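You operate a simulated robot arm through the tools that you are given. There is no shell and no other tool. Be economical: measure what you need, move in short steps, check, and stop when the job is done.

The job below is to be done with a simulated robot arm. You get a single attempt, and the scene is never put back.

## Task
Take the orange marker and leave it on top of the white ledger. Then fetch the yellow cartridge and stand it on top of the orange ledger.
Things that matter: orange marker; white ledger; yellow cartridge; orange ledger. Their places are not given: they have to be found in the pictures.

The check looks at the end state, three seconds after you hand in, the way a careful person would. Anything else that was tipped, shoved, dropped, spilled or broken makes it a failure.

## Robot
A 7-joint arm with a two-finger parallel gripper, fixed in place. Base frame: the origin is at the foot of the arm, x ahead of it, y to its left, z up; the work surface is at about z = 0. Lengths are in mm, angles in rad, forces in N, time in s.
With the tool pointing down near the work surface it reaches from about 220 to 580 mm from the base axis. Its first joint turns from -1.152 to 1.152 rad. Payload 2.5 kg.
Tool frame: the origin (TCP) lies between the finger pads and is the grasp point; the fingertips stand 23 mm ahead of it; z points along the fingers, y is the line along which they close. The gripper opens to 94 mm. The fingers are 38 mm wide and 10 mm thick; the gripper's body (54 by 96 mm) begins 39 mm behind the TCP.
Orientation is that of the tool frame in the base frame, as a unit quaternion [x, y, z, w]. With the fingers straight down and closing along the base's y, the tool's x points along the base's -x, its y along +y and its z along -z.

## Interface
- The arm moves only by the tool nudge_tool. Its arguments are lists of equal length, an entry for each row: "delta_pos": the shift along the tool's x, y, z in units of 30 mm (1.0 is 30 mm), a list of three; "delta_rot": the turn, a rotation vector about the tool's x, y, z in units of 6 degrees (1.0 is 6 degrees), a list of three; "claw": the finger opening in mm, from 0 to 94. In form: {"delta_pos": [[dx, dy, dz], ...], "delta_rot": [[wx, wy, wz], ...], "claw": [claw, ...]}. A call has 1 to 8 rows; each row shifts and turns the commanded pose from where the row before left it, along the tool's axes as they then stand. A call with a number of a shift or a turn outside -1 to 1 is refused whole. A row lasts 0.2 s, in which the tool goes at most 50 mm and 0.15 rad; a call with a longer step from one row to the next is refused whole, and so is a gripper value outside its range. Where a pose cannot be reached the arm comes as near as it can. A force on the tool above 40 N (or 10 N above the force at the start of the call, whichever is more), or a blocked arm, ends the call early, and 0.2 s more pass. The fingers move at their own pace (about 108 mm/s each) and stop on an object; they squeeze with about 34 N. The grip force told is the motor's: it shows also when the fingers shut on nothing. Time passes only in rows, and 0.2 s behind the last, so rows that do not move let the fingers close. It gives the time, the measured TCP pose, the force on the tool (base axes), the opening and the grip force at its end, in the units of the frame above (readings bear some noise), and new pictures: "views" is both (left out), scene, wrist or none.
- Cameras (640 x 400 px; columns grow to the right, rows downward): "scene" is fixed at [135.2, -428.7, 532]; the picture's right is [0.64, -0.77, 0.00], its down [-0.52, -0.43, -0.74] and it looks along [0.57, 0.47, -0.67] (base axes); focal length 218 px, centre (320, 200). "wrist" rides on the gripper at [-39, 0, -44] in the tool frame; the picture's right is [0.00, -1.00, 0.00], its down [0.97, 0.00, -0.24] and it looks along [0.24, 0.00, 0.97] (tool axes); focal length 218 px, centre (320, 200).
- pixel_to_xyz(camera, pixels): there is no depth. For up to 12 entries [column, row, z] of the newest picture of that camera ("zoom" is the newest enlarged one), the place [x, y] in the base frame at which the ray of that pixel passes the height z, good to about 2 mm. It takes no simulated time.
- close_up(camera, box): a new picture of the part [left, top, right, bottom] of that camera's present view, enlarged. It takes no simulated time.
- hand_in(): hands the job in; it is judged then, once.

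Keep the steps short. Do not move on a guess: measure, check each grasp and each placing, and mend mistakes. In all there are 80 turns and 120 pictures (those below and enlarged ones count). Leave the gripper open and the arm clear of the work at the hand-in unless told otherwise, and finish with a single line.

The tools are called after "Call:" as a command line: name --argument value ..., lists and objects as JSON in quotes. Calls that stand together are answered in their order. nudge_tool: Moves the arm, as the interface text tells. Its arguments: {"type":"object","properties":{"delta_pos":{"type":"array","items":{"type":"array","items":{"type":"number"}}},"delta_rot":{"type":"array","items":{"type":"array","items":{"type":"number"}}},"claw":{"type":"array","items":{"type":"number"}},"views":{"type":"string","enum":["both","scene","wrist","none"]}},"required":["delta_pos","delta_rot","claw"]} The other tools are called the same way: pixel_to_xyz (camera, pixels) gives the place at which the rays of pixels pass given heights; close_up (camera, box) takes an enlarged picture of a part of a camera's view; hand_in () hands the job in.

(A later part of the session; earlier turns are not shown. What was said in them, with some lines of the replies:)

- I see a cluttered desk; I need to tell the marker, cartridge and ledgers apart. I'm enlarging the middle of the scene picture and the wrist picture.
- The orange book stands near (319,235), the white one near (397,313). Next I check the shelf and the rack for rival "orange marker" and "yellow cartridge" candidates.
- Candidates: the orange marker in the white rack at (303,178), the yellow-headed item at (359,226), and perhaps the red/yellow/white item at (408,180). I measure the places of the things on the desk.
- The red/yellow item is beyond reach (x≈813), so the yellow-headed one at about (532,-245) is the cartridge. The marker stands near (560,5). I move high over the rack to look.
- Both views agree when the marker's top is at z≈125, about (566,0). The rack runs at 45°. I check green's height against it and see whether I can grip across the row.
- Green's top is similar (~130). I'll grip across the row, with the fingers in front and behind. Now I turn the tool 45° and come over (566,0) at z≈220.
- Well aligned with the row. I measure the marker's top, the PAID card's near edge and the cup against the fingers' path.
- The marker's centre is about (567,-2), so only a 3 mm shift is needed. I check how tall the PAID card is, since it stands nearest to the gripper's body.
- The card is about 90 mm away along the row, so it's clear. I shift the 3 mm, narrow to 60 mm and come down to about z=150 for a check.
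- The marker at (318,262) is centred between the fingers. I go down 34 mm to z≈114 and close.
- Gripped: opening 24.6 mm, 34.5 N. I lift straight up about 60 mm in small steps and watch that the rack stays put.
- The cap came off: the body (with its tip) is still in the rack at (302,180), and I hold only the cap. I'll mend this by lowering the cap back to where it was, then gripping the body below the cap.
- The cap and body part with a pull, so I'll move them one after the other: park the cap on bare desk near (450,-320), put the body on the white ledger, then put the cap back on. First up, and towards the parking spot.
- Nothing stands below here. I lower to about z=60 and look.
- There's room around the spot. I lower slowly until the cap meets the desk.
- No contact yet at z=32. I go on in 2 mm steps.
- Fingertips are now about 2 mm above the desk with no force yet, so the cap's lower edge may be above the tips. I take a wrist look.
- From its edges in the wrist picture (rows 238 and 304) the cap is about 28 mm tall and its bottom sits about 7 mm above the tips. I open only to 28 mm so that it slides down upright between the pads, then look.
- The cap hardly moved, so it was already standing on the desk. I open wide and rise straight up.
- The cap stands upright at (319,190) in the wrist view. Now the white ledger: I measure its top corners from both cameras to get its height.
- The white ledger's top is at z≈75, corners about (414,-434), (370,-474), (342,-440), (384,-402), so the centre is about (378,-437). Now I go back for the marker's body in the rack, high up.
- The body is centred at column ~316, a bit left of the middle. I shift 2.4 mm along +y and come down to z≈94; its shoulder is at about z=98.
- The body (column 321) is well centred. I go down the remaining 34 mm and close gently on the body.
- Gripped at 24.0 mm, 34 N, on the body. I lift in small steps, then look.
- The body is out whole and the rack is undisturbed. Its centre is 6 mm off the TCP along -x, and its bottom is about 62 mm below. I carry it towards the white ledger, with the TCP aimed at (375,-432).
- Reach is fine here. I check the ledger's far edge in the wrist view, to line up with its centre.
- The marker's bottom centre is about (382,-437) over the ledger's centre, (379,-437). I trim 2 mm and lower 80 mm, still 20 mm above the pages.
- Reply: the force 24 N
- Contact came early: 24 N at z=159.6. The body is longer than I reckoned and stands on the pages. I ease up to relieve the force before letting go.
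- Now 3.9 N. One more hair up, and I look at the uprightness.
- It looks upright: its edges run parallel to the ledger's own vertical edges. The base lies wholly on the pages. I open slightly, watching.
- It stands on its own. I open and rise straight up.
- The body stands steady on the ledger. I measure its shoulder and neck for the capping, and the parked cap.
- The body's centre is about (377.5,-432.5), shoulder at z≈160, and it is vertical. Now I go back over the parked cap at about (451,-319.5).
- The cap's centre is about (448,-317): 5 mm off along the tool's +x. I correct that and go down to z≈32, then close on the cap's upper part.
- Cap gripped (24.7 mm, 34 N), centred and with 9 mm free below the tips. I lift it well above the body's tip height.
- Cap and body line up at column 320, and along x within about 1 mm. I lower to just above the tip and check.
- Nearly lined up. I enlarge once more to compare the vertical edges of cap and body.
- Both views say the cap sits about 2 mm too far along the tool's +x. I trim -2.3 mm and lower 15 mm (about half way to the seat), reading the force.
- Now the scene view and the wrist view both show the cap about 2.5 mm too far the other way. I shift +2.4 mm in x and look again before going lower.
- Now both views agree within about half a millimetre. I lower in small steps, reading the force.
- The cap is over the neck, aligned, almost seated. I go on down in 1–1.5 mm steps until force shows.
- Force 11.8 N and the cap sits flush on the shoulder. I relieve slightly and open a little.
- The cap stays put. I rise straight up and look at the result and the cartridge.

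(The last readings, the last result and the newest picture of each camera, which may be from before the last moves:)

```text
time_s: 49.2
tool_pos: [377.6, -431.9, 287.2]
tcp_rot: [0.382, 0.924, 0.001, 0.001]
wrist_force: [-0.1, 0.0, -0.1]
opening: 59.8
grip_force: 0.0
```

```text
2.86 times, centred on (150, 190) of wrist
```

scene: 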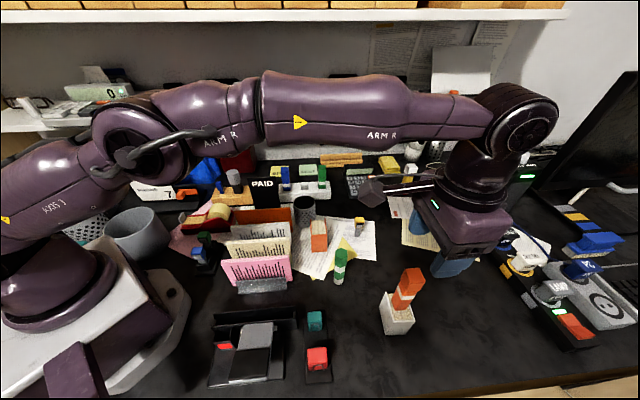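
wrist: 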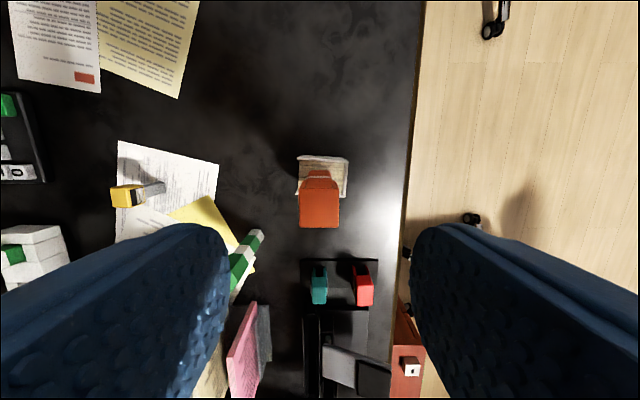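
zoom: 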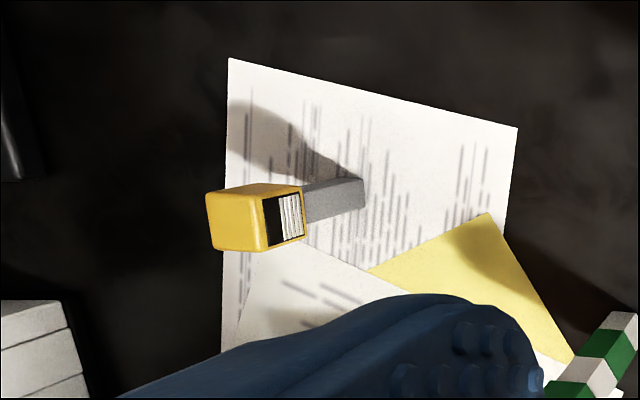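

The marker stands capped on the white ledger. Now the cartridge, near (532,-243): I go over it high up with the same 45° yaw, which matches its head.

Call:
nudge_tool --delta_pos '[[0.1, 0.95, 0], [0.1, 0.95, 0], [0.1, 0.95, 0], [0.1, 0.95, 0], [0.1, 0.95, 0], [0.1, 0.95, 0], [0.1, 0.95, 0.3], [0.1, 0.95, 0.3]]' --delta_rot '[[0, 0, 0], [0, 0, 0], [0, 0, 0], [0, 0, 0], [0, 0, 0], [0, 0, 0], [0, 0, 0], [0, 0, 0]]' --claw '[60, 60, 60, 60, 60, 60, 60, 60]' --views "none"

Call:
nudge_tool --delta_pos '[[0, 0.5, 1], [0, 0, 1], [0, 0, 0.5], [0, 0, 0]]' --delta_rot '[[0, 0, 0], [0, 0, 0], [0, 0, 0], [0, 0, 0]]' --claw '[60, 60, 60, 60]' --views "both"

Call:
close_up --camera "wrist" --box '[240, 110, 400, 270]'

Call:
close_up --camera "scene" --box '[300, 180, 400, 280]'

```text
time_s: 51.0
tool_pos: [521.2, -251.3, 266.8]
tcp_rot: [0.382, 0.924, 0.001, 0.001]
wrist_force: [-0.1, -0.7, 0.4]
opening: 59.9
grip_force: 0.1
```

```text
time_s: 52.0
tool_pos: [532.5, -241.4, 193.5]
tcp_rot: [0.382, 0.924, 0.0, -0.001]
wrist_force: [0.5, 0.1, -0.4]
opening: 59.7
grip_force: 0.1
```

scene: 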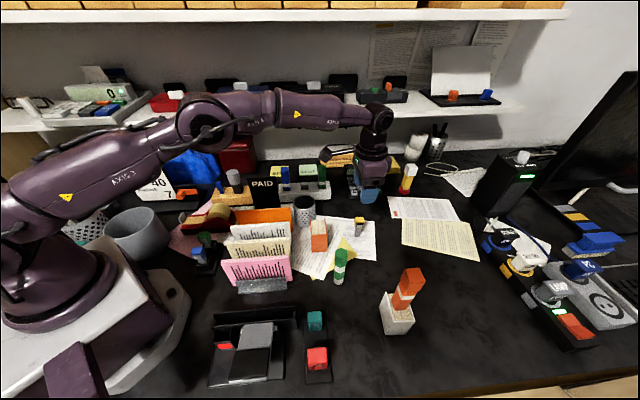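
wrist: 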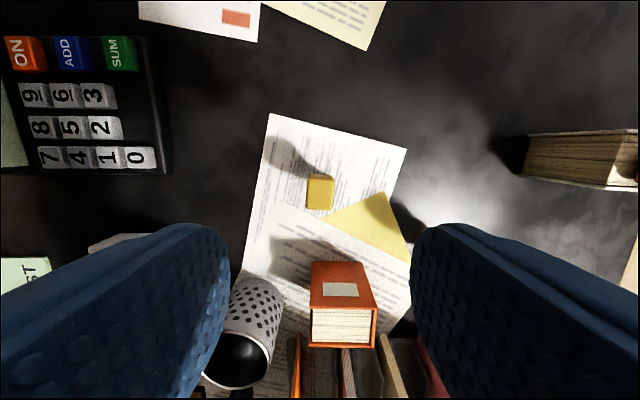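

```text
2.50 times, centred on (320, 190) of wrist
```

zoom: 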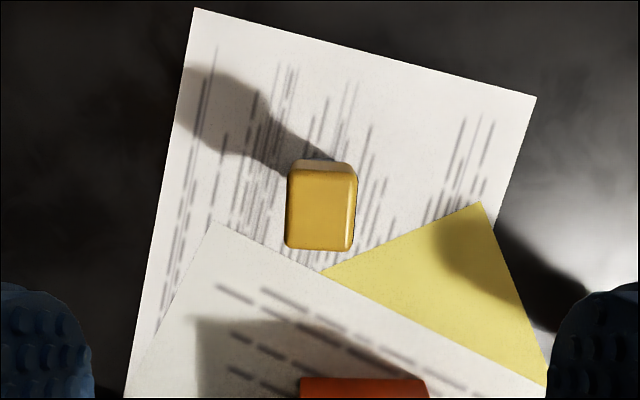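

```text
4.00 times, centred on (350, 230) of scene
```

zoom: 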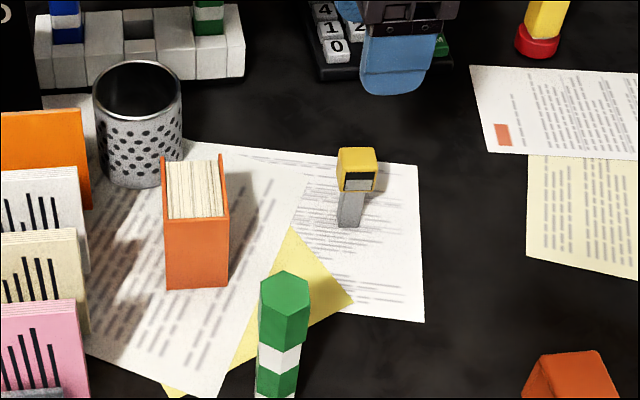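

The head is square to the tool here. I find its height from both views.

Call:
pixel_to_xyz --camera "wrist" --pixels '[[320.2, 194, 60], [320.2, 194, 70], [320.2, 194, 80], [306.5, 209, 70], [334, 209, 70], [307, 179, 70], [310, 261, 76], [370, 261, 76]]'

Call:
pixel_to_xyz --camera "scene" --pixels '[[359.3, 219, 60], [359.3, 219, 70], [359.3, 219, 80], [357, 236, 0], [355, 226.8, 45], [363.5, 226.5, 45]]'

```text
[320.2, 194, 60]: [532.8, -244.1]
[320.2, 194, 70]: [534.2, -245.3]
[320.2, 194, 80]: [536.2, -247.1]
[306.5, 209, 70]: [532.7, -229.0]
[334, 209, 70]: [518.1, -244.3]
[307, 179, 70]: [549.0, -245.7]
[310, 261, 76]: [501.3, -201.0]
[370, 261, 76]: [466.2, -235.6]
```

```text
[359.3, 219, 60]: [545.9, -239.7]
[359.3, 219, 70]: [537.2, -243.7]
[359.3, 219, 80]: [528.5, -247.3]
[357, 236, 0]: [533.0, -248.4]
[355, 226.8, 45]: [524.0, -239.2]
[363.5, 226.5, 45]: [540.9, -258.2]
```

The head's top is at z≈72, centre about (535,-245). I shift -3.6 mm in x and come down to z≈95 for a check.

Call:
nudge_tool --delta_pos '[[-0.12, 0, 0.8], [0, 0, 0.9], [0, 0, 0.9], [0, 0, 0.7], [0, 0, 0]]' --delta_rot '[[0, 0, 0], [0, 0, 0], [0, 0, 0], [0, 0, 0], [0, 0, 0]]' --claw '[60, 60, 60, 60, 60]' --views "wrist"

```text
time_s: 53.2
tool_pos: [537.3, -246.8, 94.4]
tcp_rot: [0.383, 0.924, 0.0, 0.0]
wrist_force: [-0.4, -0.9, -0.1]
opening: 59.7
grip_force: 0.0
```

wrist: 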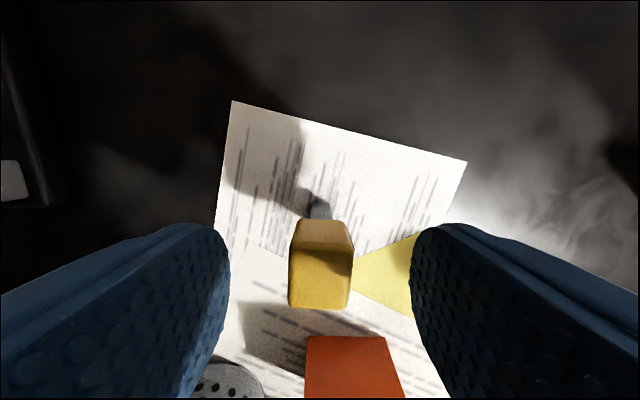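

The head is centred sideways (column 320) but about 4 mm ahead in +x. I trim that, go down to z≈62, and close.

Call:
nudge_tool --delta_pos '[[0.12, 0, 0.3], [0, 0, 0.4], [0, 0, 0.35], [0, 0, 0], [0, 0, 0], [0, 0, 0], [0, 0, 0]]' --delta_rot '[[0, 0, 0], [0, 0, 0], [0, 0, 0], [0, 0, 0], [0, 0, 0], [0, 0, 0], [0, 0, 0]]' --claw '[60, 60, 60, 60, 20, 10, 10]' --views "both"

Call:
close_up --camera "scene" --box '[310, 180, 410, 280]'

```text
time_s: 54.8
tool_pos: [534.7, -244.5, 63.3]
tcp_rot: [0.383, 0.924, -0.001, -0.001]
wrist_force: [0.2, -0.8, 1.2]
opening: 20.9
grip_force: 33.6
```

scene: 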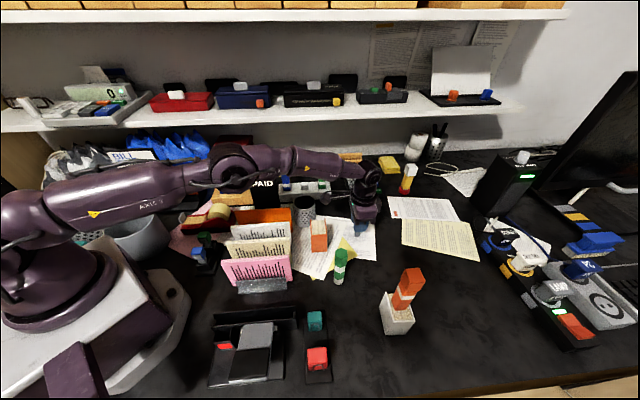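
wrist: 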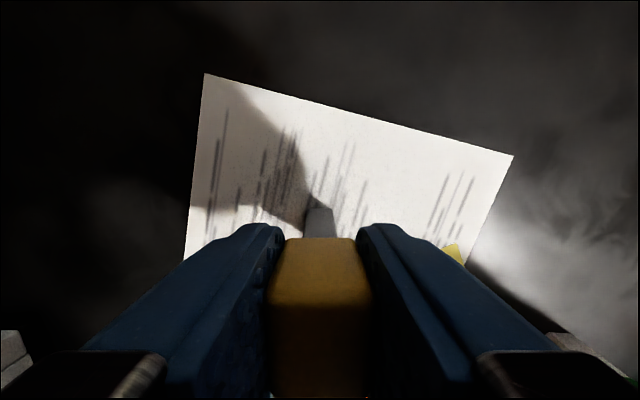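

```text
4.00 times, centred on (360, 230) of scene
```

zoom: 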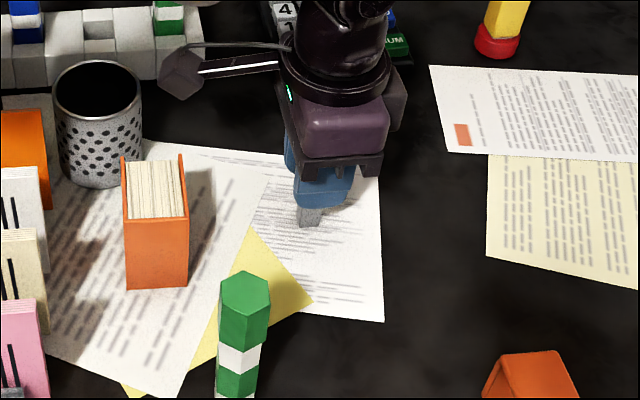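

Gripped at 20.9 mm, 34 N. I lift 40 mm slowly and check that the grey stem comes along with the head.

Call:
nudge_tool --delta_pos '[[0, 0, -0.2], [0, 0, -0.3], [0, 0, -0.4], [0, 0, -0.4], [0, 0, 0]]' --delta_rot '[[0, 0, 0], [0, 0, 0], [0, 0, 0], [0, 0, 0], [0, 0, 0]]' --claw '[10, 10, 10, 10, 10]' --views "both"

Call:
close_up --camera "scene" --box '[310, 180, 410, 280]'

```text
time_s: 56.0
tool_pos: [534.0, -242.3, 101.2]
tcp_rot: [0.382, 0.924, 0.0, 0.0]
wrist_force: [-0.3, -0.2, -0.4]
opening: 20.9
grip_force: 34.1
```

scene: 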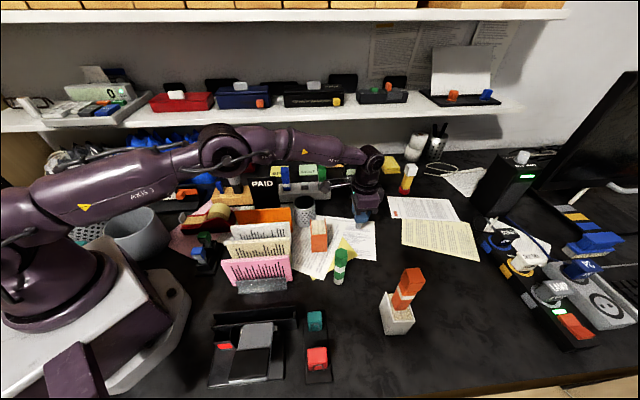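
wrist: 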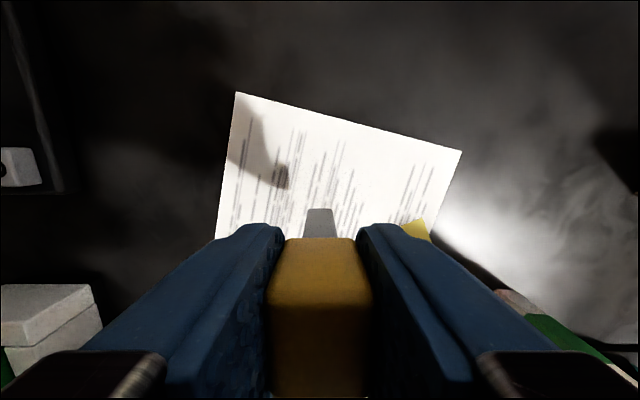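

```text
4.00 times, centred on (360, 230) of scene
```

zoom: 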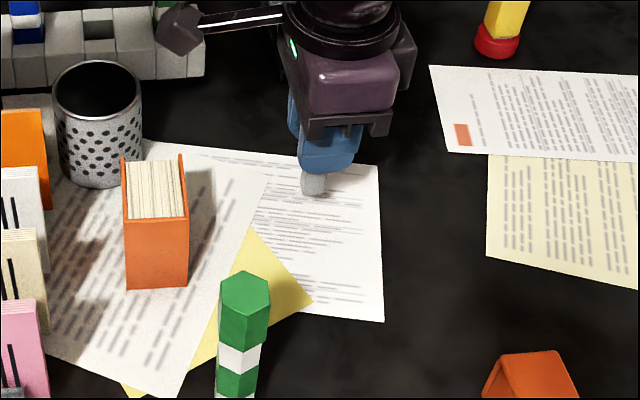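

The whole cartridge came up, stem and all. I raise it to z≈200 and go over the orange ledger, whose centre is about (437.5,-173.5).

Call:
nudge_tool --delta_pos '[[0, 0, -1], [0, 0, -1], [0, 0, -1], [0.975, -0.15, 0], [0.975, -0.15, 0], [0.975, -0.15, 0], [0.975, -0.15, 0], [0, 0, 0]]' --delta_rot '[[0, 0, 0], [0, 0, 0], [0, 0, 0], [0, 0, 0], [0, 0, 0], [0, 0, 0], [0, 0, 0], [0, 0, 0]]' --claw '[10, 10, 10, 10, 10, 10, 10, 10]' --views "both"

Call:
close_up --camera "wrist" --box '[240, 130, 400, 290]'

Call:
close_up --camera "scene" --box '[280, 150, 380, 270]'

```text
time_s: 57.8
tool_pos: [437.5, -171.7, 192.1]
tcp_rot: [0.383, 0.924, 0.0, -0.001]
wrist_force: [0.6, 0.1, 0.0]
opening: 20.9
grip_force: 34.3
```

scene: 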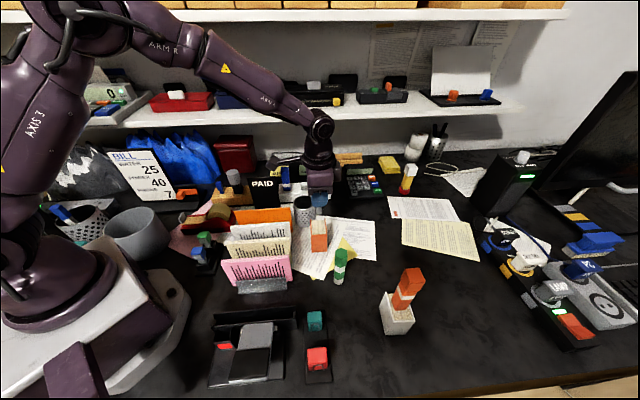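
wrist: 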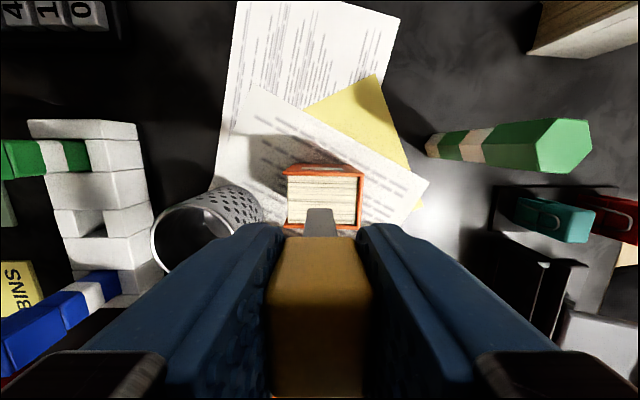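

```text
2.50 times, centred on (320, 210) of wrist
```

zoom: 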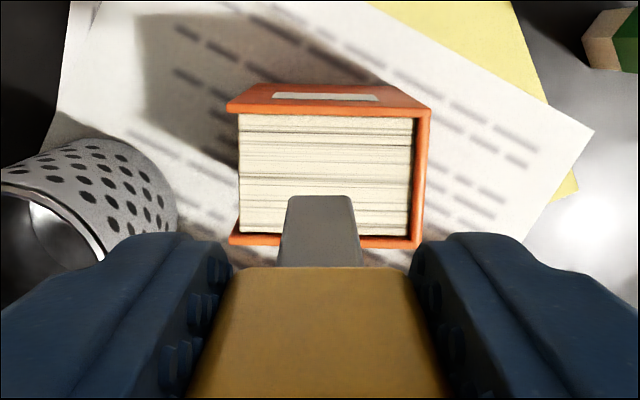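

```text
3.33 times, centred on (330, 210) of scene
```

zoom: 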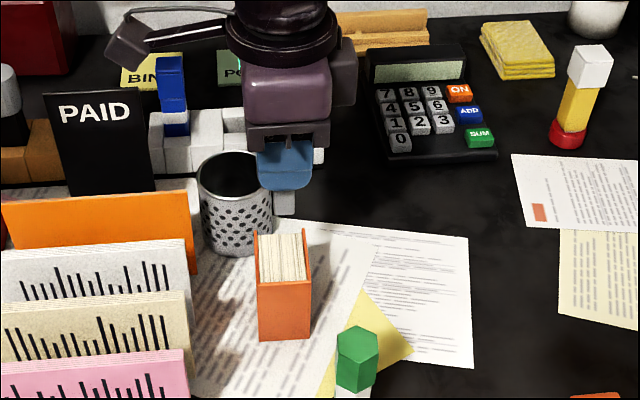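

The stem is about 3 mm short in x and 1.5 mm off in y from the middle of the pages. I trim both and lower 42 mm, leaving about 10 mm.

Call:
nudge_tool --delta_pos '[[0.1, -0.045, 0.4], [0, 0, 0.5], [0, 0, 0.5], [0, 0, 0]]' --delta_rot '[[0, 0, 0], [0, 0, 0], [0, 0, 0], [0, 0, 0]]' --claw '[10, 10, 10, 10]' --views "both"

Call:
close_up --camera "wrist" --box '[240, 130, 400, 290]'

Call:
close_up --camera "scene" --box '[280, 180, 360, 260]'

```text
time_s: 58.8
tool_pos: [435.8, -170.4, 148.0]
tcp_rot: [0.381, 0.924, 0.0, 0.0]
wrist_force: [0.1, -0.6, 0.2]
opening: 21.2
grip_force: 34.2
```

scene: 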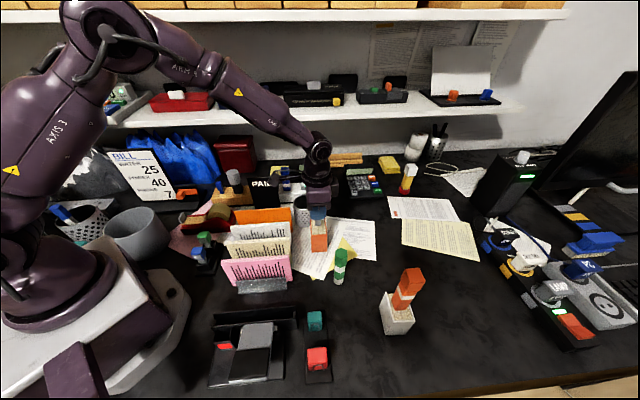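
wrist: 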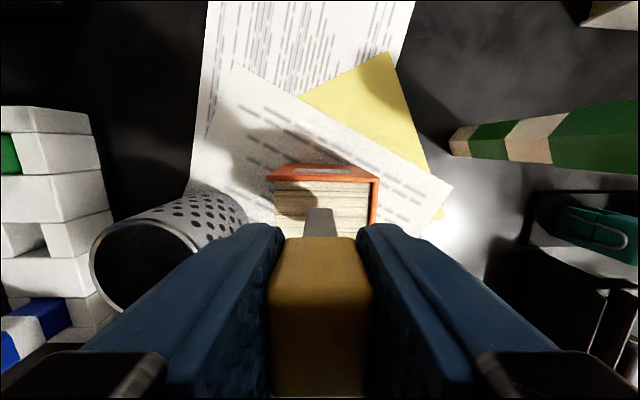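

```text
2.50 times, centred on (320, 210) of wrist
```

zoom: 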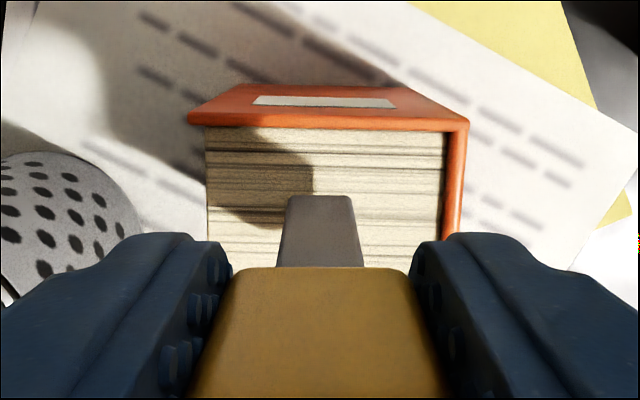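

```text
5.00 times, centred on (320, 220) of scene
```

zoom: 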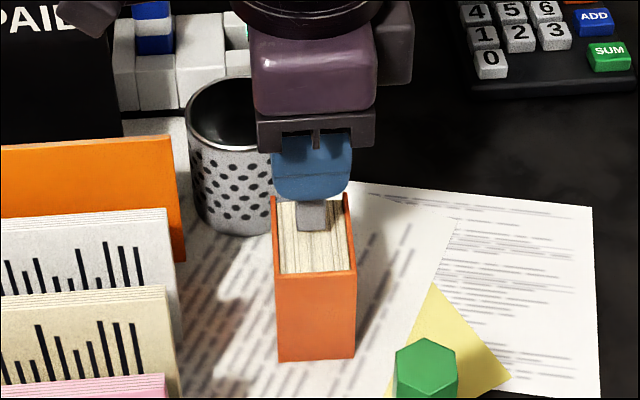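

Stem and pages are now centred on one another within 1 mm. I lower the last ~10 mm gently.

Call:
nudge_tool --delta_pos '[[0, 0, 0.12], [0, 0, 0.08], [0, 0, 0]]' --delta_rot '[[0, 0, 0], [0, 0, 0], [0, 0, 0]]' --claw '[10, 10, 10]' --views "none"

```text
time_s: 59.6
tool_pos: [434.5, -170.3, 144.1]
tcp_rot: [0.384, 0.923, 0.0, 0.0]
wrist_force: [0.1, 0.6, -0.4]
opening: 20.8
grip_force: 33.7
```

Call:
nudge_tool --delta_pos '[[0, 0, 0.05], [0, 0, 0.05], [0, 0, 0]]' --delta_rot '[[0, 0, 0], [0, 0, 0], [0, 0, 0]]' --claw '[10, 10, 10]' --views "none"

```text
time_s: 60.4
tool_pos: [435.3, -170.1, 141.4]
tcp_rot: [0.382, 0.924, 0.0, 0.001]
wrist_force: [-3.3, 2.7, 13.6]
opening: 21.3
grip_force: 34.2
```

Contact: 13.6 N. I relieve about 1 mm and look.

Call:
nudge_tool --delta_pos '[[0, 0, -0.04], [0, 0, 0]]' --delta_rot '[[0, 0, 0], [0, 0, 0]]' --claw '[10, 10]' --views "both"

Call:
close_up --camera "scene" --box '[295, 195, 345, 255]'

Call:
close_up --camera "wrist" --box '[240, 150, 400, 310]'

```text
time_s: 61.0
tool_pos: [434.1, -169.6, 141.2]
tcp_rot: [0.382, 0.924, 0.0, 0.0]
wrist_force: [0.7, -0.4, 1.7]
opening: 21.0
grip_force: 34.2
```

scene: 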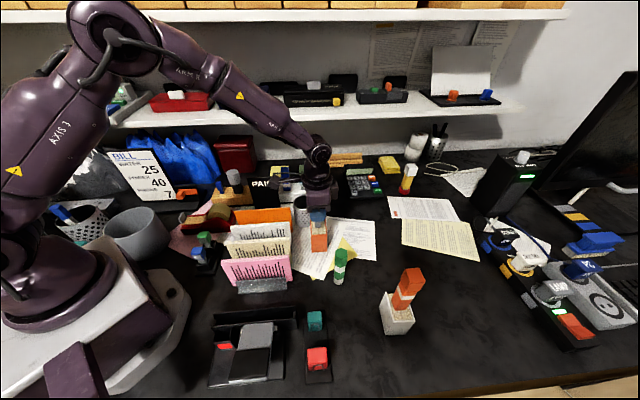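
wrist: 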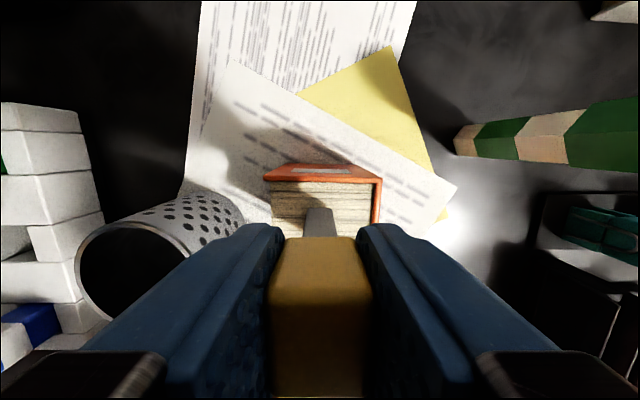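

```text
6.67 times, centred on (320, 225) of scene
```

zoom: 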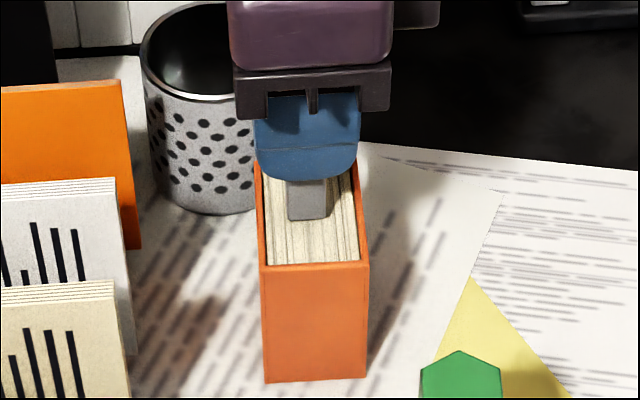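

```text
refused: no pictures are left
```

No pictures are left, so I go on by the readings. The stem stands flat in the middle of the pages with 1.7 N left. I open gently.

Call:
nudge_tool --delta_pos '[[0, 0, 0], [0, 0, 0], [0, 0, 0], [0, 0, 0]]' --delta_rot '[[0, 0, 0], [0, 0, 0], [0, 0, 0], [0, 0, 0]]' --claw '[22, 25, 32, 42]' --views "none"

```text
time_s: 62.0
tool_pos: [434.5, -170.1, 140.7]
tcp_rot: [0.383, 0.924, 0.0, 0.0]
wrist_force: [0.0, -0.4, 0.0]
opening: 42.1
grip_force: 0.0
no pictures are left
```

Released with no force on the tool. I rise straight up.

Call:
nudge_tool --delta_pos '[[0, 0, -0.3], [0, 0, -0.5], [0, 0, -0.8], [0, 0, -1], [0, 0, -1], [0, 0, -1], [0, 0, 0]]' --delta_rot '[[0, 0, 0], [0, 0, 0], [0, 0, 0], [0, 0, 0], [0, 0, 0], [0, 0, 0], [0, 0, 0]]' --claw '[42, 42, 42, 50, 60, 60, 60]' --views "none"

```text
time_s: 63.6
tool_pos: [431.3, -171.7, 280.6]
tcp_rot: [0.381, 0.924, -0.001, 0.0]
wrist_force: [-0.4, 0.8, -0.6]
opening: 60.1
grip_force: 0.0
no pictures are left
```

The arm is clear at z≈280, with the gripper open and empty. I hand in.

Call:
hand_in

```text
The job is handed in.
```

The orange marker stands on the white ledger, recapped after its cap came off during the lift; the yellow cartridge was stood on the orange ledger, but with no pictures left its release was checked only by force and gripper readings.
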